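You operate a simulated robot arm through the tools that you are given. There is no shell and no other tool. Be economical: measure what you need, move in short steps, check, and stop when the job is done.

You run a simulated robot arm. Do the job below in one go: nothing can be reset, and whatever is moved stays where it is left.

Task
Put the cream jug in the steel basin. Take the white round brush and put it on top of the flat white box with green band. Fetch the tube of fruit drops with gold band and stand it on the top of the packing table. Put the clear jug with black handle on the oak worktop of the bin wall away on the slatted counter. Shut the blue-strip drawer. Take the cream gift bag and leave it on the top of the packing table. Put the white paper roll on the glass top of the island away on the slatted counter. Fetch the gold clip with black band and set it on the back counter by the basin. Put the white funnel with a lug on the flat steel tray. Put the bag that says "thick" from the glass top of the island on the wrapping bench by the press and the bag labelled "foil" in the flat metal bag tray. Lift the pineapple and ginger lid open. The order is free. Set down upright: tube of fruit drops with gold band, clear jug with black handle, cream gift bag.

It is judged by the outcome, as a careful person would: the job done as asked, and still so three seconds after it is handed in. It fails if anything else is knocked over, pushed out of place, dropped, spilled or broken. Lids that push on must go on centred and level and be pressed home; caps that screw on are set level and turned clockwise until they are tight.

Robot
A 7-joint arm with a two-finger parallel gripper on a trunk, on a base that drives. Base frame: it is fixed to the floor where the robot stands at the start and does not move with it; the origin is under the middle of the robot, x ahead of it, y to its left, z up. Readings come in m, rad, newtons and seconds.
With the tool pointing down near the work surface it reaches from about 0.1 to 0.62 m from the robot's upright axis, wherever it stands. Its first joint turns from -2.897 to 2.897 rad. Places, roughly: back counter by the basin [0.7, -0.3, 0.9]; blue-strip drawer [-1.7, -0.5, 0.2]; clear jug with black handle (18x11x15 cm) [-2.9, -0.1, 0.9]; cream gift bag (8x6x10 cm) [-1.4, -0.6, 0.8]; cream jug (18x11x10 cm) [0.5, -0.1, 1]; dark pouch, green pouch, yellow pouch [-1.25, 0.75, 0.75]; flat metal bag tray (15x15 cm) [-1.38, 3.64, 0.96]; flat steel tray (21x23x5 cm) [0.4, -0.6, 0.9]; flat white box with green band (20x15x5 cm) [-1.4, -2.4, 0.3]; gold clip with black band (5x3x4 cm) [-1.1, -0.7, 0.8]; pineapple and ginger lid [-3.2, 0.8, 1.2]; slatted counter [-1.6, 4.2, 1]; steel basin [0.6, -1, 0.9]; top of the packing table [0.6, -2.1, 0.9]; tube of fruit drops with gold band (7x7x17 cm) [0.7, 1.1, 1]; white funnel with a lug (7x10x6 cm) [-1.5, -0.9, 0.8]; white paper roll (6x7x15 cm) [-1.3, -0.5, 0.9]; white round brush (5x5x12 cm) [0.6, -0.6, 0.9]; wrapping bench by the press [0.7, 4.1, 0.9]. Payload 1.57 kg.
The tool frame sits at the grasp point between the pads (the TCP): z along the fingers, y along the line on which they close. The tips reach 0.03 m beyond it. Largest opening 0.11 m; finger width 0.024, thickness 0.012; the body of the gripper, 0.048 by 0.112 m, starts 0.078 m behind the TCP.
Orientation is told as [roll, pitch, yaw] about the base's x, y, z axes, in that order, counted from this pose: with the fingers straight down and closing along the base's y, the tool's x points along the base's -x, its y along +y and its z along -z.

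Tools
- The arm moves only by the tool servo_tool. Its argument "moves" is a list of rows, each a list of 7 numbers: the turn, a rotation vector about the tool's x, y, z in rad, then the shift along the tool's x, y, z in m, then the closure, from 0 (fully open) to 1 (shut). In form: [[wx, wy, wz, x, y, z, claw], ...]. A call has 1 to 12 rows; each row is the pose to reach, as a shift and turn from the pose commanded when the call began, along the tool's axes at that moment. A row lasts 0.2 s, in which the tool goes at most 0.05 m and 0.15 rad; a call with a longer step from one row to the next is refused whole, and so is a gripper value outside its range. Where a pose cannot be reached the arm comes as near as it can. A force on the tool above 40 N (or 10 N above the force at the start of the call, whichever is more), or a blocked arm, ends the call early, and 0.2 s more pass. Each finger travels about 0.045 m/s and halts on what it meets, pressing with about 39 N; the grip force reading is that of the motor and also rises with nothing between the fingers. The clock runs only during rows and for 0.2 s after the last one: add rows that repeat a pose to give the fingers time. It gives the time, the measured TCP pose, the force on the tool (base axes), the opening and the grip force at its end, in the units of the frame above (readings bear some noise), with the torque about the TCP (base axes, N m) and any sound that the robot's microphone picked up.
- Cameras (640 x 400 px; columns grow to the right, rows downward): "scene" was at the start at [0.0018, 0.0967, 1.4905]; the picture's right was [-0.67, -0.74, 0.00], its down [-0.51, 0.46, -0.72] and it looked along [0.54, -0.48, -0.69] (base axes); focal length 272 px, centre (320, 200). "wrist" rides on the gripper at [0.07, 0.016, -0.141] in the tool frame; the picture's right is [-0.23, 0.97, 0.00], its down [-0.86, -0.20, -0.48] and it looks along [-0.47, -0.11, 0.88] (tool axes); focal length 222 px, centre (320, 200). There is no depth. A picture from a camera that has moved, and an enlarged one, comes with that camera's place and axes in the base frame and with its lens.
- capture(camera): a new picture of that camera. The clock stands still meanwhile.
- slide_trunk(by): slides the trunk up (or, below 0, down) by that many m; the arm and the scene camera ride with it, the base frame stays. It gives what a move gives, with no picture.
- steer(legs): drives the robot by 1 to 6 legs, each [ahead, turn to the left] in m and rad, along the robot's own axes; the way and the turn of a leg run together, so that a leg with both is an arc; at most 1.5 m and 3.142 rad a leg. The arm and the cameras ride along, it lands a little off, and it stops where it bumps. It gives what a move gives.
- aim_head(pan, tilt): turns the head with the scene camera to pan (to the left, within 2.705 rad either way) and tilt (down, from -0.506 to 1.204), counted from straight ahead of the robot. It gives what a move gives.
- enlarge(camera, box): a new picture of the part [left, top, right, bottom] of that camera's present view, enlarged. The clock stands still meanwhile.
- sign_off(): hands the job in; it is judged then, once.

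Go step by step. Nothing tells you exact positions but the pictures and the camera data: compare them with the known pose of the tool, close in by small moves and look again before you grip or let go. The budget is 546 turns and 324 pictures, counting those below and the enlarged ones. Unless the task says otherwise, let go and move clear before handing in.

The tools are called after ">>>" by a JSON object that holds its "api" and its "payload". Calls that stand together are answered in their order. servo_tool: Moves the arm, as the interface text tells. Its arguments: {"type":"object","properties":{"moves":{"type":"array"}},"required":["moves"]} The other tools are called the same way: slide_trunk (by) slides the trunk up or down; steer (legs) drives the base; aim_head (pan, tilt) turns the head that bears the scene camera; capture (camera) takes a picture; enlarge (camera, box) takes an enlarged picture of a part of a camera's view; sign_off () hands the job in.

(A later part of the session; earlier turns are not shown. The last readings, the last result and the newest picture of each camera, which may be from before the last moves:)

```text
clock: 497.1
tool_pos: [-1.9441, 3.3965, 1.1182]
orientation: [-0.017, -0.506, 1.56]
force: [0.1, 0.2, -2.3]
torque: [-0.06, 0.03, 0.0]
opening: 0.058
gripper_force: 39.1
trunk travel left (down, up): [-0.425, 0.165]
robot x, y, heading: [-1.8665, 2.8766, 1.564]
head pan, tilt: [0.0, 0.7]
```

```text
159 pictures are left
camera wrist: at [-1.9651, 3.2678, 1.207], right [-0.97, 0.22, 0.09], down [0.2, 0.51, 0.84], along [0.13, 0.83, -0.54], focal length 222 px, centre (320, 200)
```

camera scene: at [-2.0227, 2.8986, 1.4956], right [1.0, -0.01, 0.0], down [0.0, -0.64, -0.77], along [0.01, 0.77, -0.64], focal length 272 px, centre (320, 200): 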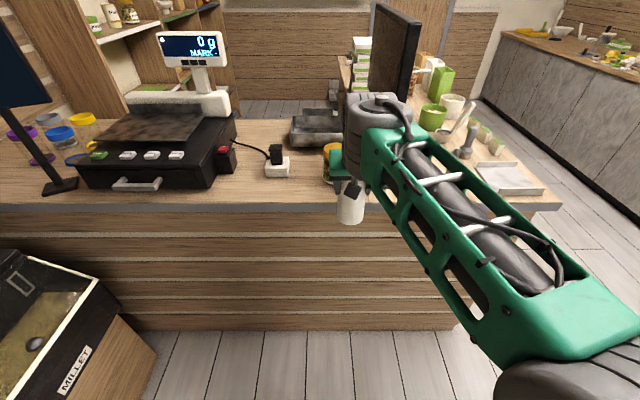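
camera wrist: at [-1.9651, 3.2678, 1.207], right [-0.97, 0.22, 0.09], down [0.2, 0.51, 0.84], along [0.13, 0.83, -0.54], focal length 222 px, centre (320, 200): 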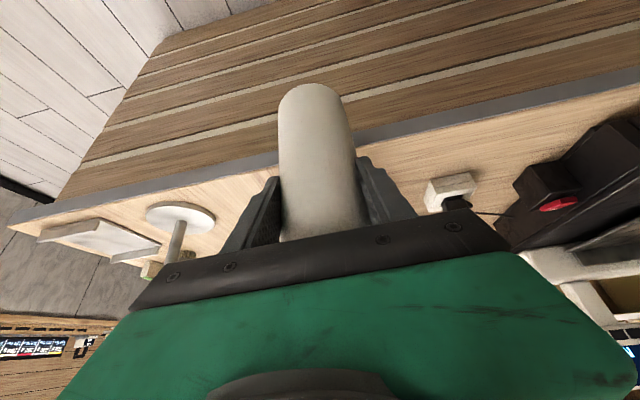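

Free spot at about (-1.94, 3.60) on the counter's front strip. Driving forward 0.17 m so the roll comes over it.

>>> {"api": "steer", "payload": {"legs": [[0.18, 0]]}}

>>> {"api": "capture", "payload": {"camera": "scene"}}

```text
clock: 498.6
tool_pos: [-1.9425, 3.5783, 1.1188]
orientation: [-0.018, -0.506, 1.561]
force: [0.2, 0.9, -2.5]
torque: [-0.01, 0.01, -0.01]
opening: 0.0577
gripper_force: 38.6
trunk travel left (down, up): [-0.425, 0.165]
robot x, y, heading: [-1.8661, 3.0543, 1.57]
head pan, tilt: [0.0, 0.7]
```

```text
158 pictures are left
camera scene: at [-2.0216, 3.0798, 1.4956], right [1.0, -0.01, 0.0], down [0.0, -0.64, -0.76], along [0.0, 0.76, -0.64], focal length 272 px, centre (320, 200)
```

scene: 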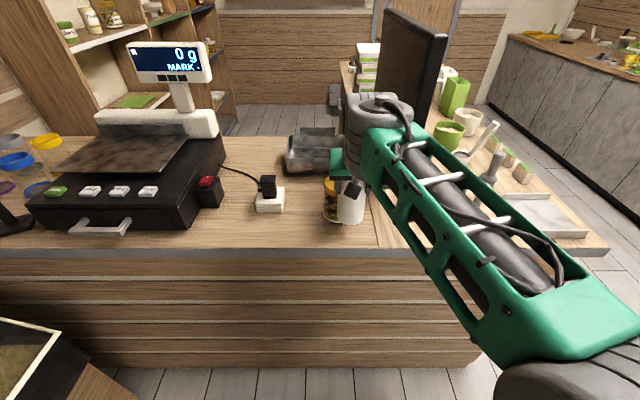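

>>> {"api": "enlarge", "payload": {"camera": "scene", "box": [250, 120, 450, 270]}}

>>> {"api": "capture", "payload": {"camera": "wrist"}}

```text
2.67 times, centred on (350, 195) of scene
camera zoom: at [-2.0216, 3.0798, 1.4956], right [1.0, -0.01, 0.0], down [0.0, -0.64, -0.76], along [0.0, 0.76, -0.64], focal length 726 px, centre (240, 213)
```

zoom: 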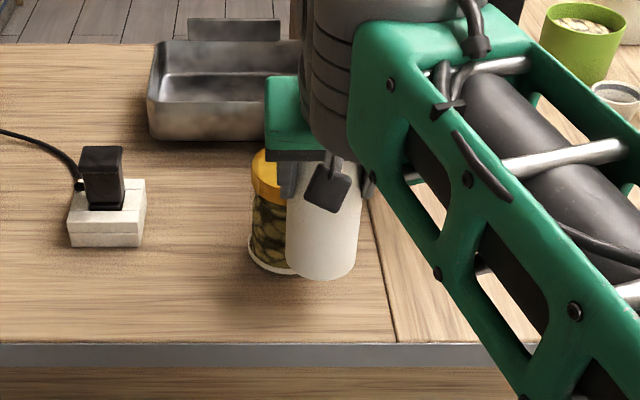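

```text
156 pictures are left
camera wrist: at [-1.964, 3.449, 1.2069], right [-0.97, 0.22, 0.09], down [0.2, 0.51, 0.84], along [0.13, 0.83, -0.54], focal length 222 px, centre (320, 200)
```

wrist: 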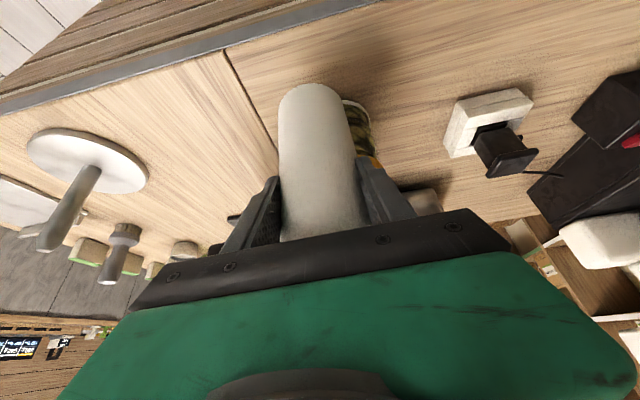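

A jar stands close behind the roll here, so I'll shift right 12 cm onto the return part of the counter, to about (-1.82, 3.575), then lower.

>>> {"api": "servo_tool", "payload": {"moves": [[0, 0, 0, 0, -0.04, 0, 1], [0, 0, 0, 0, -0.08, 0, 1], [0, 0, 0, 0, -0.122, 0, 1], [0, 0, 0, 0, -0.122, 0, 1]]}}

>>> {"api": "enlarge", "payload": {"camera": "scene", "box": [250, 120, 450, 270]}}

>>> {"api": "capture", "payload": {"camera": "wrist"}}

```text
clock: 499.6
tool_pos: [-1.82, 3.5746, 1.12]
orientation: [-0.019, -0.507, 1.561]
force: [0.4, -0.3, -1.8]
torque: [-0.02, 0.0, 0.03]
opening: 0.0579
gripper_force: 38.5
trunk travel left (down, up): [-0.425, 0.165]
robot x, y, heading: [-1.8689, 3.0574, 1.563]
head pan, tilt: [0.0, 0.7]
```

```text
2.67 times, centred on (350, 195) of scene
camera zoom: at [-2.0213, 3.0797, 1.4956], right [1.0, -0.01, 0.0], down [0.0, -0.64, -0.76], along [0.0, 0.76, -0.64], focal length 726 px, centre (240, 213)
```

zoom: 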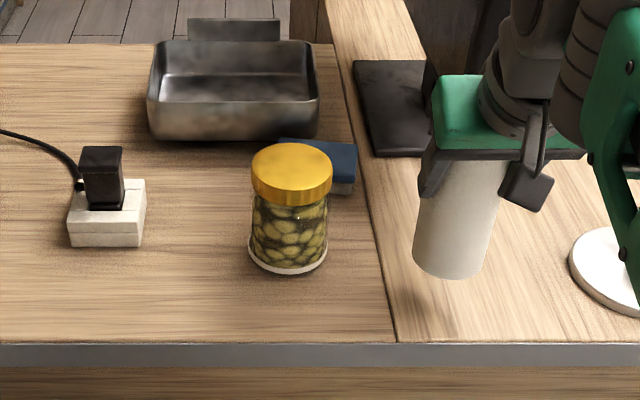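

```text
154 pictures are left
camera wrist: at [-1.8409, 3.447, 1.2086], right [-0.97, 0.22, 0.09], down [0.2, 0.51, 0.84], along [0.13, 0.83, -0.54], focal length 222 px, centre (320, 200)
```

wrist: 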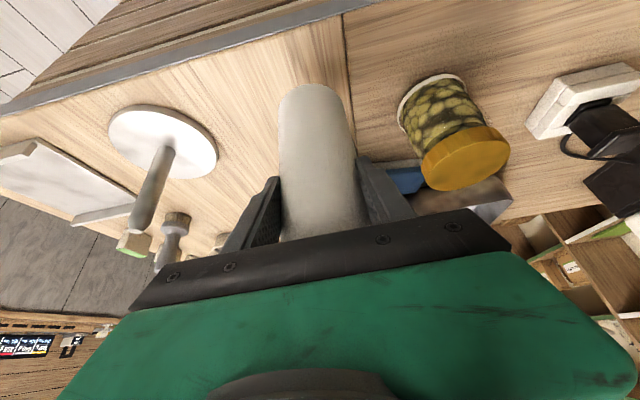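

Clear of everything. Lowering in 1 cm steps.

>>> {"api": "servo_tool", "payload": {"moves": [[0, 0, 0, 0.005, 0, 0.009, 1], [0, 0, 0, 0.0097, 0, 0.0175, 1], [0, 0, 0, 0.0146, 0, 0.0262, 1], [0, 0, 0, 0.0146, 0, 0.0262, 1]]}}

>>> {"api": "servo_tool", "payload": {"moves": [[0, 0, 0, 0.005, 0, 0.009, 1], [0, 0, 0, 0.0073, 0, 0.013, 1], [0, 0, 0, 0.0073, 0, 0.013, 1]]}}

```text
clock: 500.6
tool_pos: [-1.8208, 3.576, 1.0911]
orientation: [-0.02, -0.506, 1.561]
force: [0.1, -0.8, -2.1]
torque: [-0.05, -0.02, -0.02]
opening: 0.0579
gripper_force: 39.1
trunk travel left (down, up): [-0.425, 0.165]
robot x, y, heading: [-1.8666, 3.0535, 1.561]
head pan, tilt: [0.0, 0.7]
```

```text
clock: 501.4
tool_pos: [-1.8209, 3.5738, 1.0755]
orientation: [-0.02, -0.506, 1.56]
force: [-0.3, -0.2, -2.1]
torque: [-0.04, 0.01, 0.01]
opening: 0.0577
gripper_force: 38.3
trunk travel left (down, up): [-0.425, 0.165]
robot x, y, heading: [-1.8678, 3.0571, 1.565]
head pan, tilt: [0.0, 0.7]
```

>>> {"api": "servo_tool", "payload": {"moves": [[0, 0, 0, 0.0025, 0, 0.0045, 1], [0, 0, 0, 0.005, 0, 0.009, 1], [0, 0, 0, 0.005, 0, 0.009, 1]]}}

>>> {"api": "servo_tool", "payload": {"moves": [[0, 0, 0, 0.0025, 0, 0.0045, 1], [0, 0, 0, 0.004, 0, 0.007, 1], [0, 0, 0, 0.004, 0, 0.007, 1]]}}

>>> {"api": "enlarge", "payload": {"camera": "scene", "box": [300, 140, 500, 290]}}

```text
clock: 502.2
tool_pos: [-1.8199, 3.5732, 1.0649]
orientation: [-0.019, -0.506, 1.561]
force: [0.0, 0.0, -2.3]
torque: [-0.03, 0.0, -0.02]
opening: 0.058
gripper_force: 38.9
trunk travel left (down, up): [-0.425, 0.165]
robot x, y, heading: [-1.8619, 3.0579, 1.557]
head pan, tilt: [0.0, 0.7]
```

```text
clock: 503.0
tool_pos: [-1.8213, 3.5746, 1.0609]
orientation: [-0.017, -0.511, 1.562]
force: [-2.2, 0.3, 8.9]
torque: [0.03, 0.54, 0.03]
opening: 0.0576
gripper_force: 39.5
trunk travel left (down, up): [-0.425, 0.165]
robot x, y, heading: [-1.8647, 3.0532, 1.565]
head pan, tilt: [0.0, 0.7]
```

```text
2.67 times, centred on (400, 215) of scene
camera zoom: at [-2.0218, 3.0788, 1.4958], right [1.0, -0.01, 0.0], down [0.0, -0.64, -0.77], along [0.0, 0.77, -0.64], focal length 726 px, centre (107, 160)
```

zoom: 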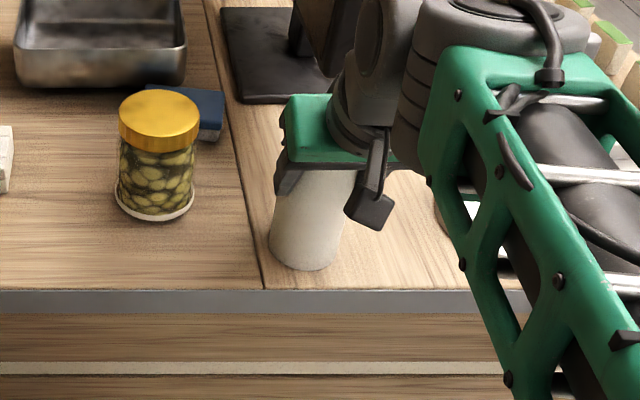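

The roll is on the counter. Opening and withdrawing along the tool axis.

>>> {"api": "servo_tool", "payload": {"moves": [[0, 0, 0, 0, 0, 0, 0.4], [0, 0, 0, 0, 0, 0, 0.3], [0, 0, 0, 0, 0, 0, 0.2], [0, 0, 0, 0, 0, 0, 0.1], [0, 0, 0, 0, 0, 0, 0.1], [0, 0, 0, 0, 0, -0.03, 0.1], [0, 0, 0, 0, 0, -0.07, 0.1], [0, 0, 0, 0, 0, -0.11, 0.1], [0, 0, 0, 0, 0, -0.15, 0.1]]}}

>>> {"api": "capture", "payload": {"camera": "scene"}}

```text
clock: 505.0
tool_pos: [-1.8238, 3.5038, 1.1857]
orientation: [-0.021, -0.506, 1.564]
force: [-0.5, 0.2, -0.1]
torque: [0.01, -0.03, -0.01]
opening: 0.0991
gripper_force: 0.0
trunk travel left (down, up): [-0.425, 0.165]
robot x, y, heading: [-1.8696, 3.0531, 1.568]
head pan, tilt: [0.0, 0.7]
```

```text
152 pictures are left
camera scene: at [-2.0216, 3.0794, 1.4956], right [1.0, -0.01, 0.0], down [0.0, -0.64, -0.77], along [0.0, 0.76, -0.64], focal length 272 px, centre (320, 200)
```

scene: 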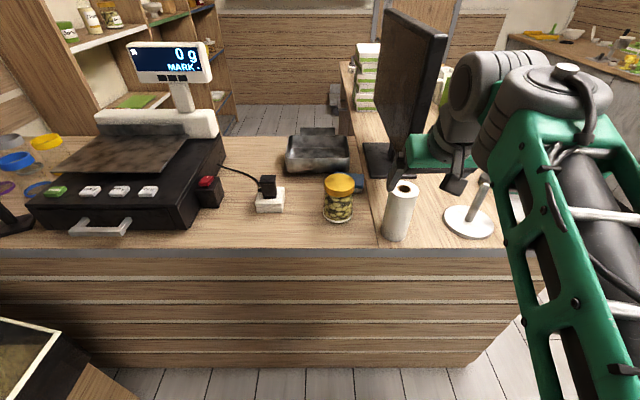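

The roll stands by the seam on the counter. Next are the pouches on the island near (-1.25, 0.75), from the +x aisle. I'll straighten the tool and drive round.

>>> {"api": "servo_tool", "payload": {"moves": [[0, 0.1, 0, 0, 0, -0.01, 0.1], [0, 0.2, 0, 0, 0, -0.01, 0.1], [0, 0.3, 0, 0, 0, -0.01, 0.1], [0, 0.4, 0, 0.0, 0, -0.01, 0.1], [0, 0.506, 0, 0.0, 0, -0.01, 0.1], [0, 0.506, 0, 0.0, 0, -0.01, 0.1]]}}

>>> {"api": "steer", "payload": {"legs": [[-0.2, 0], [0, -1.57], [1.35, 0], [0, -1.57], [1.1, 0], [0.9, 0]]}}

>>> {"api": "aim_head", "payload": {"pan": 1.2, "tilt": 0.6}}

>>> {"api": "capture", "payload": {"camera": "scene"}}

```text
clock: 506.4
tool_pos: [-1.8245, 3.4983, 1.197]
orientation: [-0.017, 0.002, 1.552]
force: [-1.4, 0.0, 1.7]
torque: [-0.01, 0.01, 0.02]
opening: 0.099
gripper_force: 0.1
trunk travel left (down, up): [-0.425, 0.165]
robot x, y, heading: [-1.8683, 3.0547, 1.565]
head pan, tilt: [0.0, 0.7]
```

```text
clock: 531.8
tool_pos: [-0.6666, 0.3817, 1.1962]
orientation: [-0.018, 0.001, -1.648]
force: [0.1, -0.5, -0.1]
torque: [-0.02, 0.01, -0.02]
opening: 0.0991
gripper_force: 0.0
trunk travel left (down, up): [-0.425, 0.165]
robot x, y, heading: [-0.5992, 0.8249, -1.633]
head pan, tilt: [0.0, 0.7]
```

```text
clock: 533.2
tool_pos: [-0.6665, 0.3817, 1.1967]
orientation: [-0.017, 0.001, -1.646]
force: [0.1, -0.7, -0.2]
torque: [-0.01, -0.02, 0.0]
opening: 0.0991
gripper_force: 0.0
trunk travel left (down, up): [-0.425, 0.165]
robot x, y, heading: [-0.5976, 0.8234, -1.628]
head pan, tilt: [1.201, 0.6]
```

```text
151 pictures are left
camera scene: at [-0.3581, 0.8337, 1.5042], right [-0.42, -0.91, 0.0], down [-0.51, 0.24, -0.83], along [0.75, -0.35, -0.57], focal length 272 px, centre (320, 200)
```

scene: 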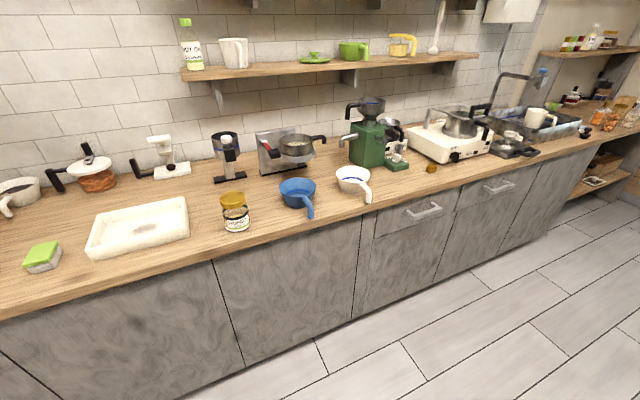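

>>> {"api": "aim_head", "payload": {"pan": -1.5, "tilt": 0.7}}

>>> {"api": "capture", "payload": {"camera": "scene"}}

```text
clock: 535.6
tool_pos: [-0.6655, 0.3821, 1.1977]
orientation: [-0.017, -0.001, -1.648]
force: [0.5, 0.0, 0.4]
torque: [-0.01, -0.04, -0.03]
opening: 0.099
gripper_force: 0.1
trunk travel left (down, up): [-0.425, 0.165]
robot x, y, heading: [-0.5954, 0.82, -1.636]
head pan, tilt: [-1.499, 0.7]
```

```text
150 pictures are left
camera scene: at [-0.5232, 0.8702, 1.4956], right [-0.01, 1.0, 0.0], down [0.64, 0.01, -0.77], along [-0.76, -0.01, -0.64], focal length 272 px, centre (320, 200)
```

scene: 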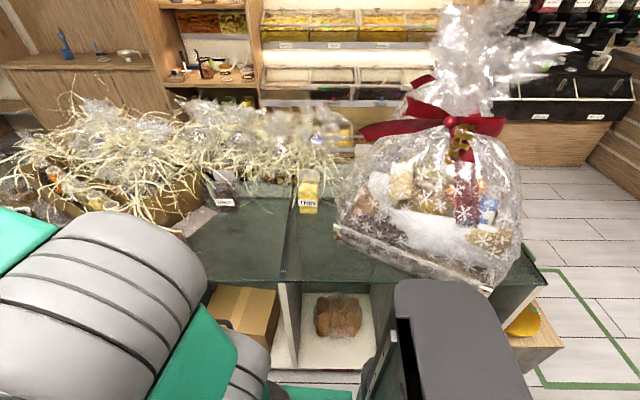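

>>> {"api": "enlarge", "payload": {"camera": "scene", "box": [190, 140, 360, 280]}}

>>> {"api": "enlarge", "payload": {"camera": "scene", "box": [195, 160, 255, 220]}}

>>> {"api": "enlarge", "payload": {"camera": "scene", "box": [280, 155, 340, 220]}}

```text
2.86 times, centred on (275, 210) of scene
camera zoom: at [-0.5232, 0.8702, 1.4956], right [-0.01, 1.0, 0.0], down [0.64, 0.01, -0.77], along [-0.76, -0.01, -0.64], focal length 777 px, centre (449, 171)
```

zoom: 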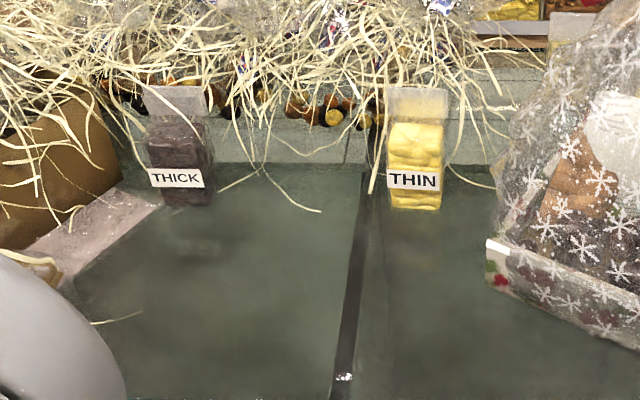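

```text
6.67 times, centred on (225, 190) of scene
camera zoom: at [-0.5232, 0.8702, 1.4956], right [-0.01, 1.0, 0.0], down [0.64, 0.01, -0.77], along [-0.76, -0.01, -0.64], focal length 1814 px, centre (953, 267)
```

zoom: 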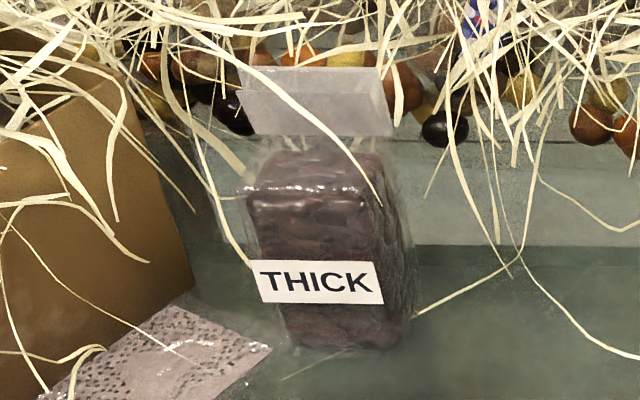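

```text
6.15 times, centred on (310, 188) of scene
camera zoom: at [-0.5232, 0.8702, 1.4956], right [-0.01, 1.0, 0.0], down [0.64, 0.01, -0.77], along [-0.76, -0.01, -0.64], focal length 1674 px, centre (382, 277)
```

zoom: 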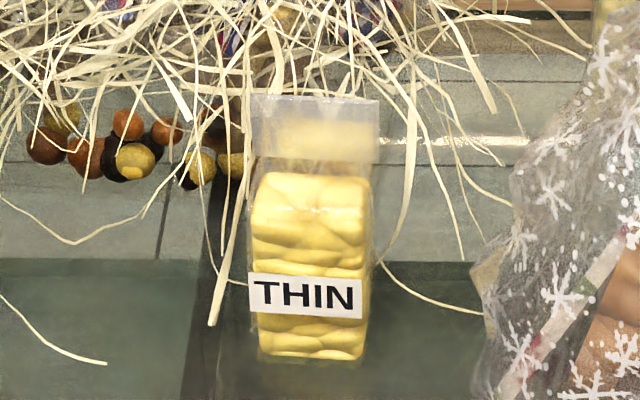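

The dark pouch is "THICK" at about (-1.277, 0.513), the yellow is "THIN". The "foil" one must be the green pouch, not visible yet. I'll move to face the THICK pouch, arm raised.

>>> {"api": "servo_tool", "payload": {"moves": [[0, 0, 0, 0, 0, -0.04, 0.1], [0, 0, 0, 0.03, 0, -0.07, 0.1], [0, 0, 0, 0.06, 0, -0.08, 0.1]]}}

>>> {"api": "steer", "payload": {"legs": [[0.3, 0], [0, -1.5]]}}

>>> {"api": "aim_head", "payload": {"pan": 0.1, "tilt": 0.75}}

>>> {"api": "capture", "payload": {"camera": "scene"}}

```text
clock: 536.3
tool_pos: [-0.6581, 0.4234, 1.2714]
orientation: [-0.018, -0.01, -1.652]
force: [-1.7, -11.5, -14.4]
torque: [0.59, -0.14, 0.02]
opening: 0.0987
gripper_force: 0.0
trunk travel left (down, up): [-0.425, 0.165]
robot x, y, heading: [-0.5956, 0.8216, -1.637]
head pan, tilt: [-1.499, 0.7]
stopped in row 3: the force on the tool passed its limit at 75 N (the readings are from after the stop); the commanded pose is now the measured one
```

```text
clock: 541.9
tool_pos: [-1.018, 0.5464, 1.2726]
orientation: [-0.018, -0.009, -3.125]
force: [-19.5, 0.5, -32.8]
torque: [0.2, -0.56, -0.14]
opening: 0.0992
gripper_force: 0.0
trunk travel left (down, up): [-0.425, 0.165]
robot x, y, heading: [-0.6174, 0.5233, -3.106]
head pan, tilt: [-1.499, 0.7]
```

```text
clock: 543.6
tool_pos: [-1.017, 0.5469, 1.272]
orientation: [-0.017, -0.009, -3.125]
force: [-16.2, 0.5, -26.3]
torque: [-0.03, -0.45, -0.03]
opening: 0.0989
gripper_force: 0.1
trunk travel left (down, up): [-0.425, 0.165]
robot x, y, heading: [-0.618, 0.5251, -3.107]
head pan, tilt: [0.099, 0.75]
```

```text
146 pictures are left
camera scene: at [-0.6327, 0.3612, 1.4914], right [-0.13, 0.99, 0.0], down [0.68, 0.09, -0.73], along [-0.72, -0.1, -0.68], focal length 272 px, centre (320, 200)
```

scene: 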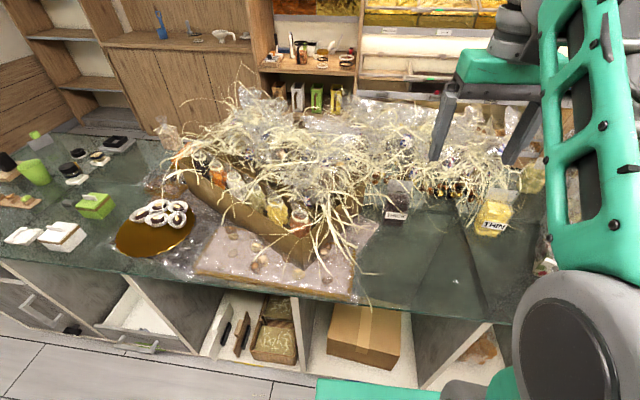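

The arm was touching itself when folded high. I'll lower it to relieve that, then check.

>>> {"api": "servo_tool", "payload": {"moves": [[0, 0, 0, -0.02, 0, 0.03, 0.1], [0, 0, 0, -0.04, 0, 0.06, 0.1], [0, 0, 0, -0.06, 0.01, 0.1, 0.1], [0, 0, 0, -0.07, 0.02, 0.14, 0.1], [0, 0, 0, -0.07, 0.03, 0.16, 0.1]]}}

>>> {"api": "enlarge", "payload": {"camera": "scene", "box": [330, 140, 530, 270]}}

>>> {"api": "capture", "payload": {"camera": "wrist"}}

```text
clock: 544.8
tool_pos: [-1.0897, 0.5179, 1.1132]
orientation: [-0.017, -0.01, -3.124]
force: [-0.3, -0.2, -0.8]
torque: [0.0, -0.03, -0.01]
opening: 0.099
gripper_force: 0.0
trunk travel left (down, up): [-0.425, 0.165]
robot x, y, heading: [-0.6155, 0.525, -3.106]
head pan, tilt: [0.099, 0.75]
```

```text
3.08 times, centred on (430, 205) of scene
camera zoom: at [-0.6328, 0.3612, 1.4914], right [-0.13, 0.99, 0.0], down [0.68, 0.09, -0.73], along [-0.72, -0.1, -0.68], focal length 837 px, centre (-18, 185)
```

zoom: 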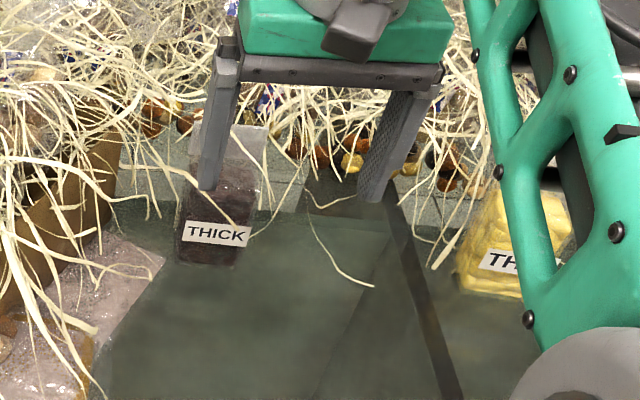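

```text
144 pictures are left
camera wrist: at [-1.0191, 0.5005, 1.2517], right [-0.21, -0.98, -0.01], down [-0.85, 0.18, 0.49], along [-0.48, 0.11, -0.87], focal length 222 px, centre (320, 200)
```

wrist: 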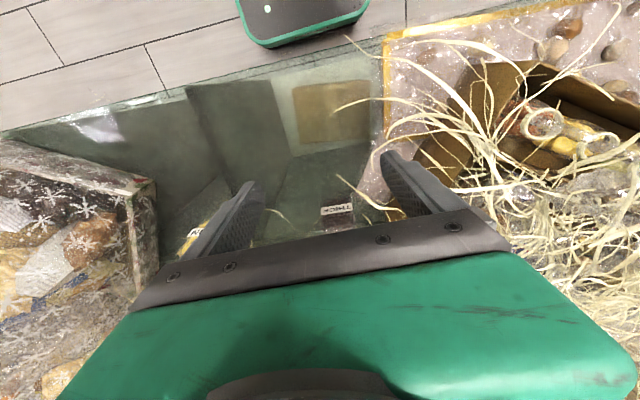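

Label triangulates to (-1.278, 0.523, 0.84), so the pouch centre is about (-1.305, 0.52). I'll edge the base closer and pitch the tool forward 0.8 rad to come at it from the front, below its header.

>>> {"api": "steer", "payload": {"legs": [[0.06, 0]]}}

>>> {"api": "servo_tool", "payload": {"moves": [[0, -0.13, 0, 0, 0, 0.0, 0], [0, -0.26, 0, 0, 0, 0.01, 0], [0, -0.39, 0, 0, 0, 0.02, 0], [0, -0.52, 0, 0, 0, 0.03, 0], [0, -0.65, 0, 0, 0, 0.05, 0], [0, -0.8, 0, 0, 0, 0.07, 0], [0, -0.8, 0, 0, 0, 0.07, 0]]}}

>>> {"api": "capture", "payload": {"camera": "wrist"}}

>>> {"api": "enlarge", "payload": {"camera": "scene", "box": [330, 140, 530, 270]}}

```text
clock: 545.8
tool_pos: [-1.1513, 0.5162, 1.1121]
orientation: [-0.018, -0.008, -3.126]
force: [-0.1, 0.3, -0.4]
torque: [-0.03, 0.0, -0.03]
opening: 0.0993
gripper_force: 0.0
trunk travel left (down, up): [-0.425, 0.165]
robot x, y, heading: [-0.6788, 0.5259, -3.111]
head pan, tilt: [0.099, 0.75]
```

```text
clock: 547.4
tool_pos: [-1.2047, 0.5699, 1.2274]
orientation: [-0.001, -0.761, -3.107]
force: [-0.3, 0.5, 0.3]
torque: [0.01, -0.04, 0.0]
opening: 0.1102
gripper_force: 0.0
out of reach, approached as far as the arm can: row 3, 4, 5, 6, 7
trunk travel left (down, up): [-0.425, 0.165]
robot x, y, heading: [-0.6763, 0.5225, -3.106]
head pan, tilt: [0.099, 0.75]
```

```text
143 pictures are left
camera wrist: at [-1.0564, 0.5604, 1.2812], right [-0.13, -0.98, 0.16], down [-0.3, 0.19, 0.94], along [-0.95, 0.07, -0.31], focal length 222 px, centre (320, 200)
```

wrist: 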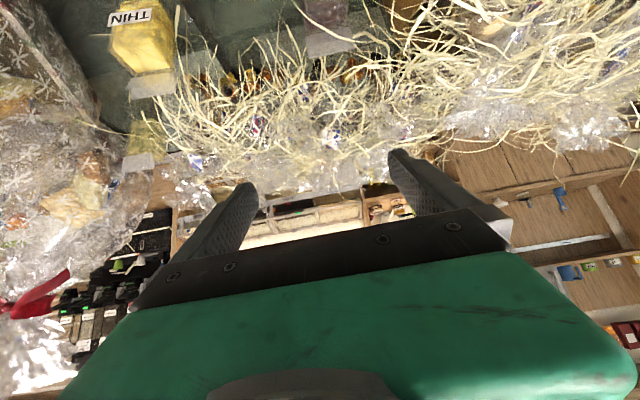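

```text
3.08 times, centred on (430, 205) of scene
camera zoom: at [-0.6933, 0.3592, 1.4914], right [-0.13, 0.99, 0.0], down [0.68, 0.09, -0.73], along [-0.72, -0.1, -0.68], focal length 837 px, centre (-18, 185)
```

zoom: 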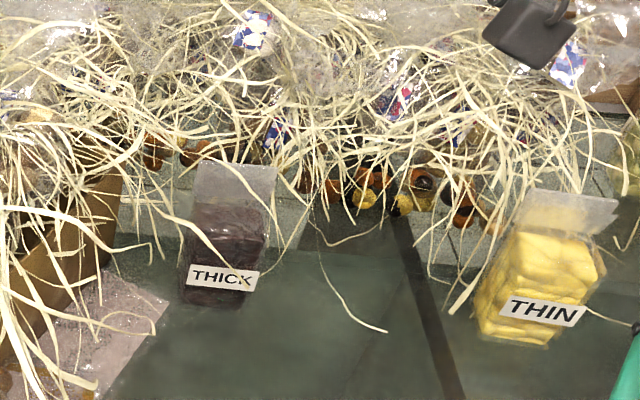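

That steep tilt isn't reachable this close. I'll back the base 5 cm and use a 0.5 rad tilt as with the roll, approaching along the tool axis.

>>> {"api": "steer", "payload": {"legs": [[-0.05, 0]]}}

>>> {"api": "servo_tool", "payload": {"moves": [[0, 0.06, 0, 0.015, 0.01, 0.027, 0], [0, 0.12, 0, 0.03, 0.02, 0.054, 0], [0, 0.18, 0, 0.045, 0.03, 0.081, 0], [0, 0.22, 0, 0.06, 0.04, 0.11, 0], [0, 0.26, 0, 0.076, 0.05, 0.1377, 0], [0, 0.26, 0, 0.076, 0.05, 0.1377, 0]]}}

>>> {"api": "capture", "payload": {"camera": "wrist"}}

>>> {"api": "enlarge", "payload": {"camera": "scene", "box": [330, 140, 530, 270]}}

```text
clock: 548.3
tool_pos: [-1.1525, 0.5724, 1.2294]
orientation: [0.002, -0.761, -3.109]
force: [0.2, -0.2, 0.3]
torque: [-0.01, 0.03, 0.04]
opening: 0.1096
gripper_force: 0.1
trunk travel left (down, up): [-0.425, 0.165]
robot x, y, heading: [-0.6247, 0.5244, -3.107]
head pan, tilt: [0.099, 0.75]
```

```text
clock: 549.7
tool_pos: [-1.1967, 0.5232, 1.0745]
orientation: [0.001, -0.503, -3.105]
force: [-3.2, 0.6, 0.6]
torque: [-0.06, -0.24, 0.03]
opening: 0.11
gripper_force: 0.0
out of reach, approached as far as the arm can: row 1, 2, 3, 4, 5
trunk travel left (down, up): [-0.425, 0.165]
robot x, y, heading: [-0.6227, 0.5265, -3.114]
head pan, tilt: [0.099, 0.75]
```

```text
141 pictures are left
camera wrist: at [-1.0685, 0.5117, 1.1633], right [-0.16, -0.98, 0.11], down [-0.53, 0.18, 0.83], along [-0.83, 0.08, -0.55], focal length 222 px, centre (320, 200)
```

wrist: 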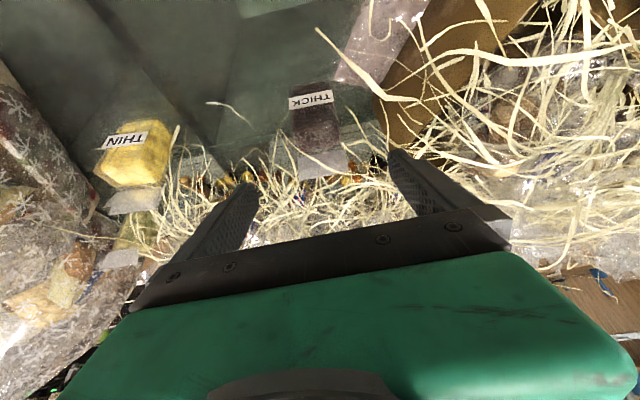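

```text
3.08 times, centred on (430, 205) of scene
camera zoom: at [-0.6465, 0.3619, 1.4912], right [-0.13, 0.99, 0.0], down [0.68, 0.09, -0.73], along [-0.72, -0.1, -0.68], focal length 837 px, centre (-18, 185)
```

zoom: 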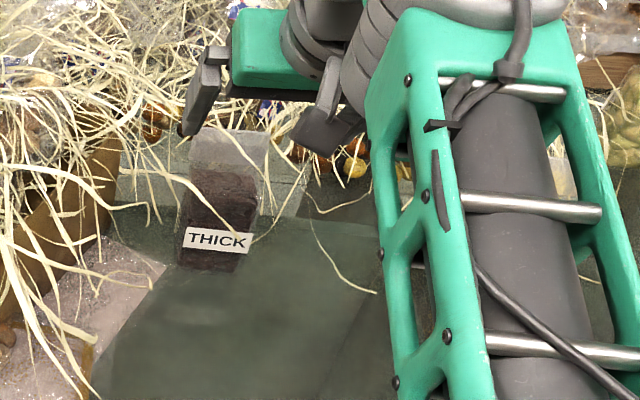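

Aligned: a purely axial advance of 0.216 m reaches the pouch. Going 0.17 first.

>>> {"api": "servo_tool", "payload": {"moves": [[0, 0, 0, 0, 0, 0.045, 0], [0, 0, 0, 0, 0, 0.09, 0], [0, 0, 0, 0, 0, 0.135, 0], [0, 0, 0, 0, 0, 0.17, 0], [0, 0, 0, 0, 0, 0.17, 0]]}}

>>> {"api": "capture", "payload": {"camera": "wrist"}}

>>> {"api": "enlarge", "payload": {"camera": "scene", "box": [330, 140, 530, 270]}}

```text
clock: 550.9
tool_pos: [-1.271, 0.5177, 0.9272]
orientation: [0.001, -0.499, -3.106]
force: [0.2, 0.1, -0.3]
torque: [0.03, 0.01, -0.03]
opening: 0.1101
gripper_force: 0.1
trunk travel left (down, up): [-0.425, 0.165]
robot x, y, heading: [-0.6271, 0.525, -3.11]
head pan, tilt: [0.099, 0.75]
```

```text
139 pictures are left
camera wrist: at [-1.143, 0.507, 1.0169], right [-0.17, -0.98, 0.11], down [-0.53, 0.18, 0.83], along [-0.83, 0.08, -0.55], focal length 222 px, centre (320, 200)
```

wrist: 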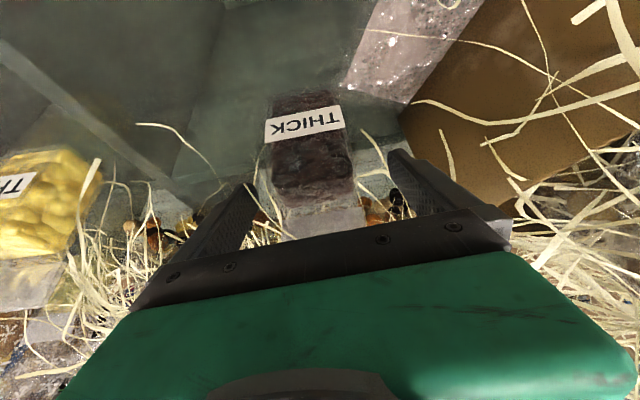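

```text
3.08 times, centred on (430, 205) of scene
camera zoom: at [-0.6428, 0.3608, 1.4913], right [-0.13, 0.99, 0.0], down [0.68, 0.09, -0.73], along [-0.72, -0.1, -0.68], focal length 837 px, centre (-18, 185)
```

zoom: 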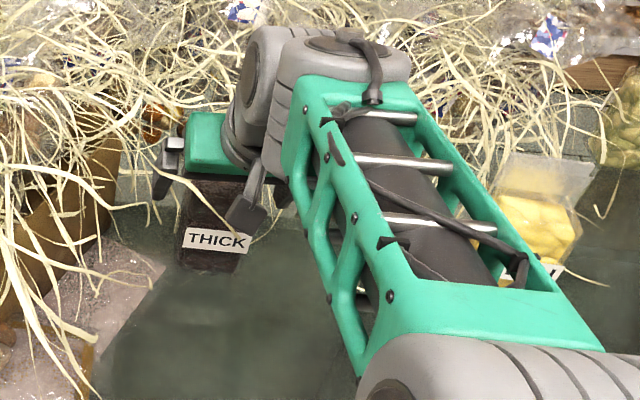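

Shifting 7 mm left and advancing the rest, then closing.

>>> {"api": "servo_tool", "payload": {"moves": [[0, 0, 0, 0, -0.007, 0.0, 0], [0, 0, 0, 0, -0.007, 0.025, 0], [0, 0, 0, 0, -0.007, 0.05, 0], [0, 0, 0, 0, -0.007, 0.05, 0], [0, 0, 0, 0, -0.007, 0.05, 1], [0, 0, 0, 0, -0.007, 0.05, 1], [0, 0, 0, 0, -0.007, 0.05, 1], [0, 0, 0, 0, -0.007, 0.05, 1]]}}

>>> {"api": "capture", "payload": {"camera": "wrist"}}

```text
clock: 552.7
tool_pos: [-1.2966, 0.5231, 0.8849]
orientation: [0.001, -0.5, -3.106]
force: [-1.2, 1.4, -0.1]
torque: [0.05, 0.01, 0.01]
opening: 0.074
gripper_force: 30.4
trunk travel left (down, up): [-0.425, 0.165]
robot x, y, heading: [-0.6277, 0.5265, -3.108]
head pan, tilt: [0.099, 0.75]
```

```text
137 pictures are left
camera wrist: at [-1.1676, 0.5117, 0.9733], right [-0.17, -0.98, 0.11], down [-0.53, 0.18, 0.83], along [-0.83, 0.08, -0.55], focal length 222 px, centre (320, 200)
```

wrist: 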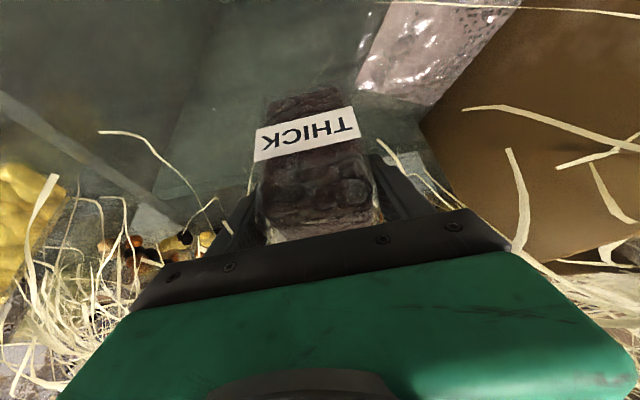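

Gripped. Lifting straight up.

>>> {"api": "servo_tool", "payload": {"moves": [[0, 0, 0, 0, 0, 0, 1], [0, 0, 0, -0.01, 0, -0.018, 1], [0, 0, 0, -0.024, 0, -0.044, 1], [0, 0, 0, -0.043, 0, -0.079, 1], [0, 0, 0, -0.062, 0, -0.114, 1], [0, 0, 0, -0.081, 0, -0.149, 1], [0, 0, 0, -0.1, 0, -0.184, 1], [0, 0, 0, -0.08, 0, -0.21, 1]]}}

>>> {"api": "capture", "payload": {"camera": "scene"}}

```text
clock: 554.5
tool_pos: [-1.263, 0.5278, 1.1054]
orientation: [0.001, -0.5, -3.105]
force: [0.3, -0.4, -2.0]
torque: [0.01, 0.02, -0.02]
opening: 0.0735
gripper_force: 38.8
trunk travel left (down, up): [-0.425, 0.165]
robot x, y, heading: [-0.626, 0.5237, -3.108]
head pan, tilt: [0.099, 0.75]
```

```text
136 pictures are left
camera scene: at [-0.6426, 0.3608, 1.4913], right [-0.13, 0.99, 0.0], down [0.68, 0.09, -0.73], along [-0.72, -0.1, -0.68], focal length 272 px, centre (320, 200)
```

scene: 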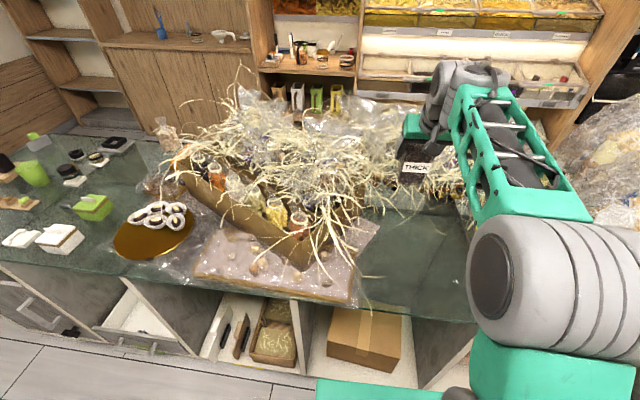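

THICK is in hand. Backing away, turning toward +y and driving to the wrapping bench area.

>>> {"api": "steer", "payload": {"legs": [[-0.28, 0], [0, -1.6], [1.3, 0], [1.2, 0]]}}

>>> {"api": "aim_head", "payload": {"pan": -0.6, "tilt": 0.5}}

>>> {"api": "capture", "payload": {"camera": "scene"}}

```text
clock: 572.4
tool_pos: [-0.3316, 3.7208, 1.1058]
orientation: [0.002, -0.499, 1.562]
force: [0.5, -0.2, -1.6]
torque: [0.01, 0.0, -0.03]
opening: 0.0737
gripper_force: 38.9
trunk travel left (down, up): [-0.425, 0.165]
robot x, y, heading: [-0.3561, 3.0814, 1.564]
head pan, tilt: [0.099, 0.75]
```

```text
clock: 573.5
tool_pos: [-0.3315, 3.7186, 1.1068]
orientation: [0.002, -0.5, 1.564]
force: [0.2, -0.1, -1.4]
torque: [0.0, 0.03, -0.02]
opening: 0.0738
gripper_force: 39.1
trunk travel left (down, up): [-0.425, 0.165]
robot x, y, heading: [-0.3563, 3.0809, 1.562]
head pan, tilt: [-0.6, 0.499]
```

```text
135 pictures are left
camera scene: at [-0.4623, 3.0973, 1.5133], right [0.82, -0.57, 0.0], down [-0.27, -0.39, -0.88], along [0.5, 0.72, -0.48], focal length 272 px, centre (320, 200)
```

scene: 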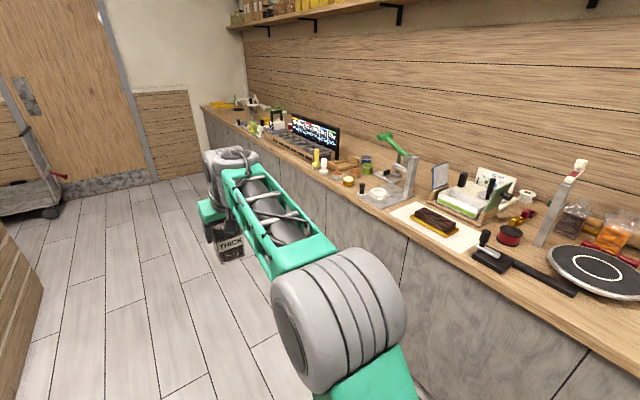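

The bench continues along +x side; (0.45, 4.1) projects near the orange jar left of the press. I'll move further and face the bench.

>>> {"api": "steer", "payload": {"legs": [[0, 0.06], [0.95, 0], [0, -1.62]]}}

>>> {"api": "aim_head", "payload": {"pan": 0.0, "tilt": 0.65}}

>>> {"api": "capture", "payload": {"camera": "scene"}}

```text
clock: 582.7
tool_pos: [0.238, 3.9874, 1.1056]
orientation: [0.003, -0.499, -0.016]
force: [0.0, -0.1, -2.1]
torque: [0.02, 0.02, 0.0]
opening: 0.0738
gripper_force: 38.9
trunk travel left (down, up): [-0.425, 0.165]
robot x, y, heading: [-0.3996, 4.021, -0.019]
head pan, tilt: [-0.6, 0.499]
```

```text
clock: 583.7
tool_pos: [0.2376, 3.9891, 1.1057]
orientation: [0.001, -0.499, -0.015]
force: [-0.1, -0.4, -1.7]
torque: [-0.02, -0.04, -0.02]
opening: 0.0739
gripper_force: 38.6
trunk travel left (down, up): [-0.425, 0.165]
robot x, y, heading: [-0.4013, 4.0227, -0.015]
head pan, tilt: [0.0, 0.649]
```

```text
134 pictures are left
camera scene: at [-0.3692, 4.1752, 1.5], right [-0.02, -1.0, 0.0], down [-0.6, 0.01, -0.8], along [0.8, -0.01, -0.6], focal length 272 px, centre (320, 200)
```

scene: 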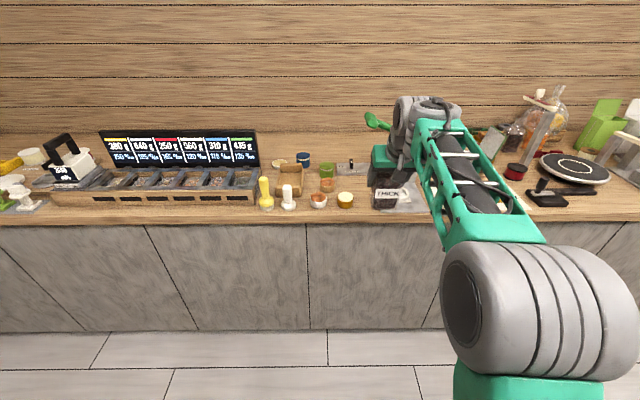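

>>> {"api": "enlarge", "payload": {"camera": "scene", "box": [250, 100, 450, 240]}}

>>> {"api": "capture", "payload": {"camera": "wrist"}}

```text
2.86 times, centred on (350, 170) of scene
camera zoom: at [-0.3692, 4.1752, 1.5], right [-0.02, -1.0, 0.0], down [-0.6, 0.01, -0.8], along [0.8, -0.01, -0.6], focal length 777 px, centre (234, 286)
```

zoom: 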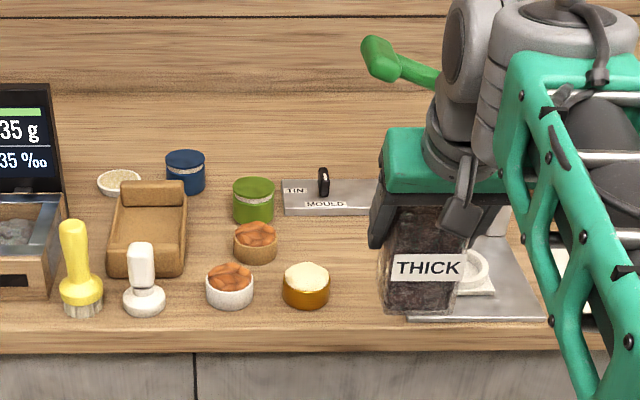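

```text
132 pictures are left
camera wrist: at [0.1088, 4.0072, 1.1951], right [0.21, 0.97, 0.11], down [0.52, -0.21, 0.83], along [0.83, -0.12, -0.55], focal length 222 px, centre (320, 200)
```

wrist: 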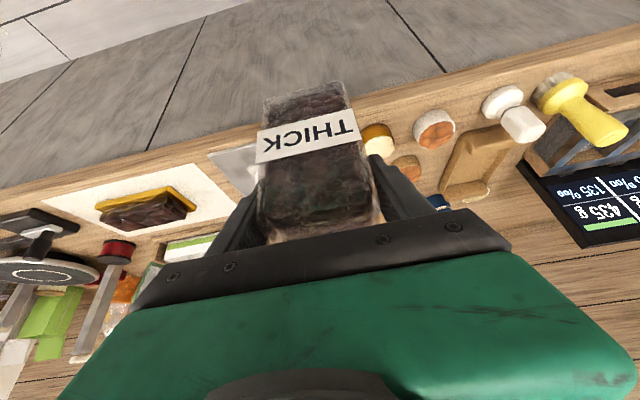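

The free spot is between the small cups and the press base, about (0.475, 3.975); the press lever hangs near (0.53, 4.0, 1.16), so I'll stay in front of it. Driving forward 0.2 m.

>>> {"api": "steer", "payload": {"legs": [[0.2, 0]]}}

>>> {"api": "capture", "payload": {"camera": "scene"}}

```text
clock: 585.4
tool_pos: [0.4414, 3.9811, 1.1052]
orientation: [0.001, -0.499, -0.021]
force: [0.0, 0.0, -2.3]
torque: [0.01, -0.01, -0.04]
opening: 0.0737
gripper_force: 39.3
trunk travel left (down, up): [-0.425, 0.165]
robot x, y, heading: [-0.1966, 4.0216, -0.023]
head pan, tilt: [0.0, 0.649]
```

```text
131 pictures are left
camera scene: at [-0.1661, 4.1715, 1.4999], right [-0.02, -1.0, 0.0], down [-0.6, 0.01, -0.8], along [0.8, -0.02, -0.6], focal length 272 px, centre (320, 200)
```

scene: 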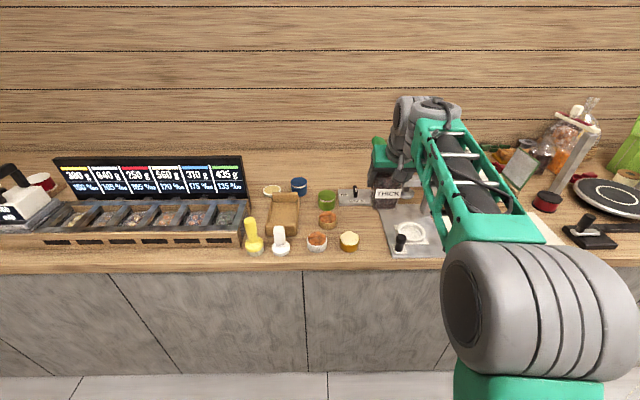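

The press plate starts at y about 3.96, tighter than thought. I'll back up and turn a little left to see the press and the bench clearly.

>>> {"api": "steer", "payload": {"legs": [[-0.25, 0], [0, 0.8]]}}

>>> {"api": "aim_head", "payload": {"pan": -1.1, "tilt": 0.65}}

>>> {"api": "capture", "payload": {"camera": "scene"}}

```text
clock: 589.2
tool_pos: [0.0287, 4.4459, 1.1062]
orientation: [0.002, -0.5, 0.762]
force: [-0.2, -0.6, -2.7]
torque: [0.0, -0.01, 0.01]
opening: 0.074
gripper_force: 39.1
trunk travel left (down, up): [-0.425, 0.165]
robot x, y, heading: [-0.4485, 4.0209, 0.761]
head pan, tilt: [0.0, 0.649]
```

```text
clock: 590.6
tool_pos: [0.0286, 4.4458, 1.1049]
orientation: [0.002, -0.499, 0.76]
force: [-0.2, 0.1, -1.2]
torque: [0.03, 0.01, 0.04]
opening: 0.0741
gripper_force: 39.1
trunk travel left (down, up): [-0.425, 0.165]
robot x, y, heading: [-0.449, 4.0249, 0.768]
head pan, tilt: [-1.1, 0.649]
```

```text
130 pictures are left
camera scene: at [-0.5166, 4.0647, 1.4999], right [-0.33, -0.94, 0.0], down [-0.57, 0.2, -0.8], along [0.75, -0.26, -0.6], focal length 272 px, centre (320, 200)
```

scene: 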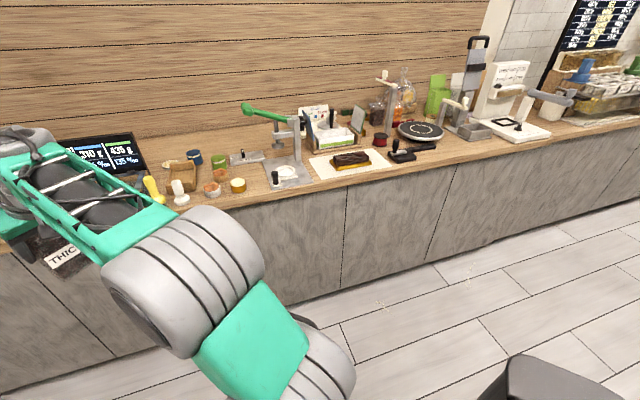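

>>> {"api": "enlarge", "payload": {"camera": "scene", "box": [150, 80, 350, 220]}}

>>> {"api": "enlarge", "payload": {"camera": "scene", "box": [320, 60, 560, 190]}}

```text
2.86 times, centred on (250, 150) of scene
camera zoom: at [-0.5166, 4.0647, 1.4999], right [-0.33, -0.94, 0.0], down [-0.57, 0.2, -0.8], along [0.75, -0.26, -0.6], focal length 777 px, centre (520, 343)
```

zoom: 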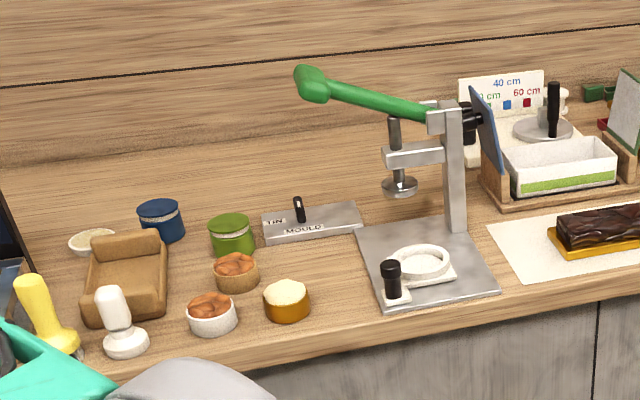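

```text
2.67 times, centred on (440, 125) of scene
camera zoom: at [-0.5166, 4.0647, 1.4999], right [-0.33, -0.94, 0.0], down [-0.57, 0.2, -0.8], along [0.75, -0.26, -0.6], focal length 726 px, centre (0, 400)
```

zoom: 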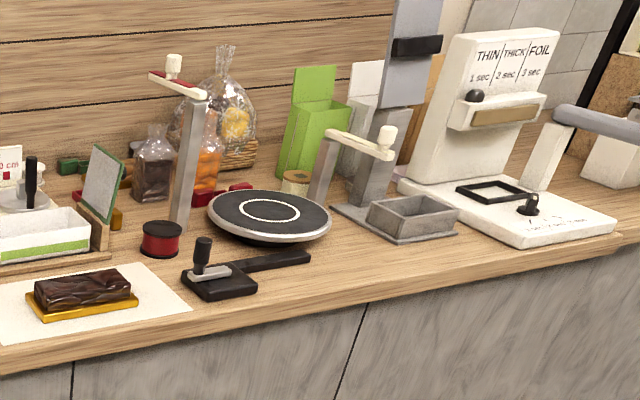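

The first press's lever end is at (0.56, 3.99, 1.15); its plate's left edge is y 3.95 and the nearest cup is at (0.433, 4.077). A spot at (0.48, 4.0) is free from above. Going back to face it.

>>> {"api": "steer", "payload": {"legs": [[0, -0.775], [0.22, 0]]}}

>>> {"api": "aim_head", "payload": {"pan": -0.2, "tilt": 0.65}}

>>> {"api": "capture", "payload": {"camera": "scene"}}

```text
clock: 594.3
tool_pos: [0.4138, 3.9854, 1.1051]
orientation: [0.001, -0.497, -0.019]
force: [-0.4, -0.3, -1.6]
torque: [-0.01, 0.0, -0.02]
opening: 0.0739
gripper_force: 39.3
trunk travel left (down, up): [-0.425, 0.165]
robot x, y, heading: [-0.2239, 4.0205, -0.011]
head pan, tilt: [-1.1, 0.649]
```

```text
clock: 595.5
tool_pos: [0.4129, 3.9846, 1.105]
orientation: [0.002, -0.498, -0.02]
force: [-1.3, 0.9, -1.9]
torque: [0.02, 0.02, -0.01]
opening: 0.0739
gripper_force: 39.0
trunk travel left (down, up): [-0.425, 0.165]
robot x, y, heading: [-0.224, 4.0203, -0.023]
head pan, tilt: [-0.201, 0.649]
```

```text
127 pictures are left
camera scene: at [-0.1955, 4.1559, 1.4999], right [-0.22, -0.98, 0.0], down [-0.59, 0.13, -0.8], along [0.78, -0.17, -0.6], focal length 272 px, centre (320, 200)
```

scene: 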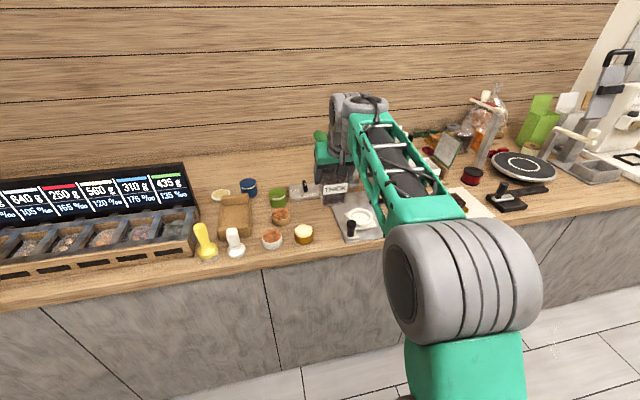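

Moving over (0.48, 4.0) and lowering partway.

>>> {"api": "servo_tool", "payload": {"moves": [[0, 0, 0, -0.03, 0.01, 0.016, 1], [0, 0, 0, -0.0588, 0.016, 0.032, 1], [0, 0, 0, -0.042, 0.016, 0.063, 1], [0, 0, 0, -0.023, 0.016, 0.098, 1], [0, 0, 0, -0.013, 0.016, 0.115, 1], [0, 0, 0, -0.013, 0.016, 0.115, 1]]}}

>>> {"api": "enlarge", "payload": {"camera": "scene", "box": [240, 110, 420, 260]}}

>>> {"api": "capture", "payload": {"camera": "wrist"}}

```text
clock: 596.9
tool_pos: [0.481, 3.9966, 1.0116]
orientation: [0.002, -0.501, -0.018]
force: [-8.3, -0.2, -0.5]
torque: [0.04, -0.6, 0.2]
opening: 0.0739
gripper_force: 39.5
trunk travel left (down, up): [-0.425, 0.165]
robot x, y, heading: [-0.2221, 4.0198, -0.02]
head pan, tilt: [-0.201, 0.649]
```

```text
2.67 times, centred on (330, 185) of scene
camera zoom: at [-0.1966, 4.1559, 1.5], right [-0.22, -0.98, 0.0], down [-0.59, 0.13, -0.8], along [0.78, -0.17, -0.6], focal length 726 px, centre (293, 240)
```

zoom: 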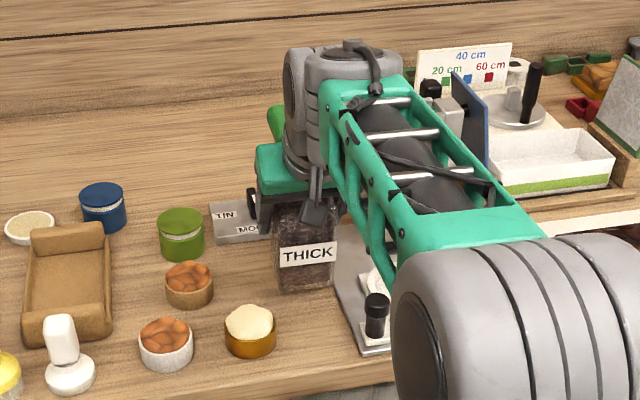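

```text
125 pictures are left
camera wrist: at [0.3522, 4.0158, 1.1008], right [0.22, 0.97, 0.11], down [0.52, -0.21, 0.83], along [0.83, -0.12, -0.55], focal length 222 px, centre (320, 200)
```

wrist: 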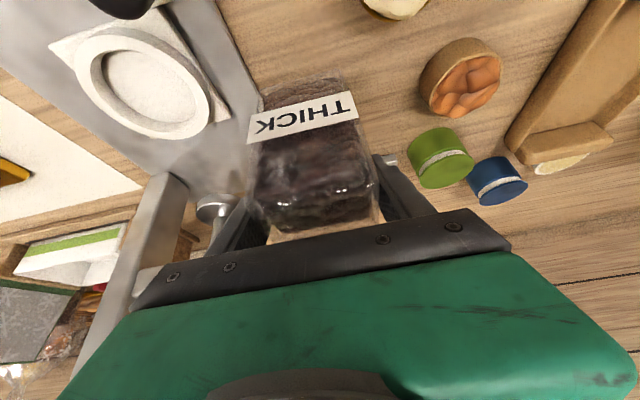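

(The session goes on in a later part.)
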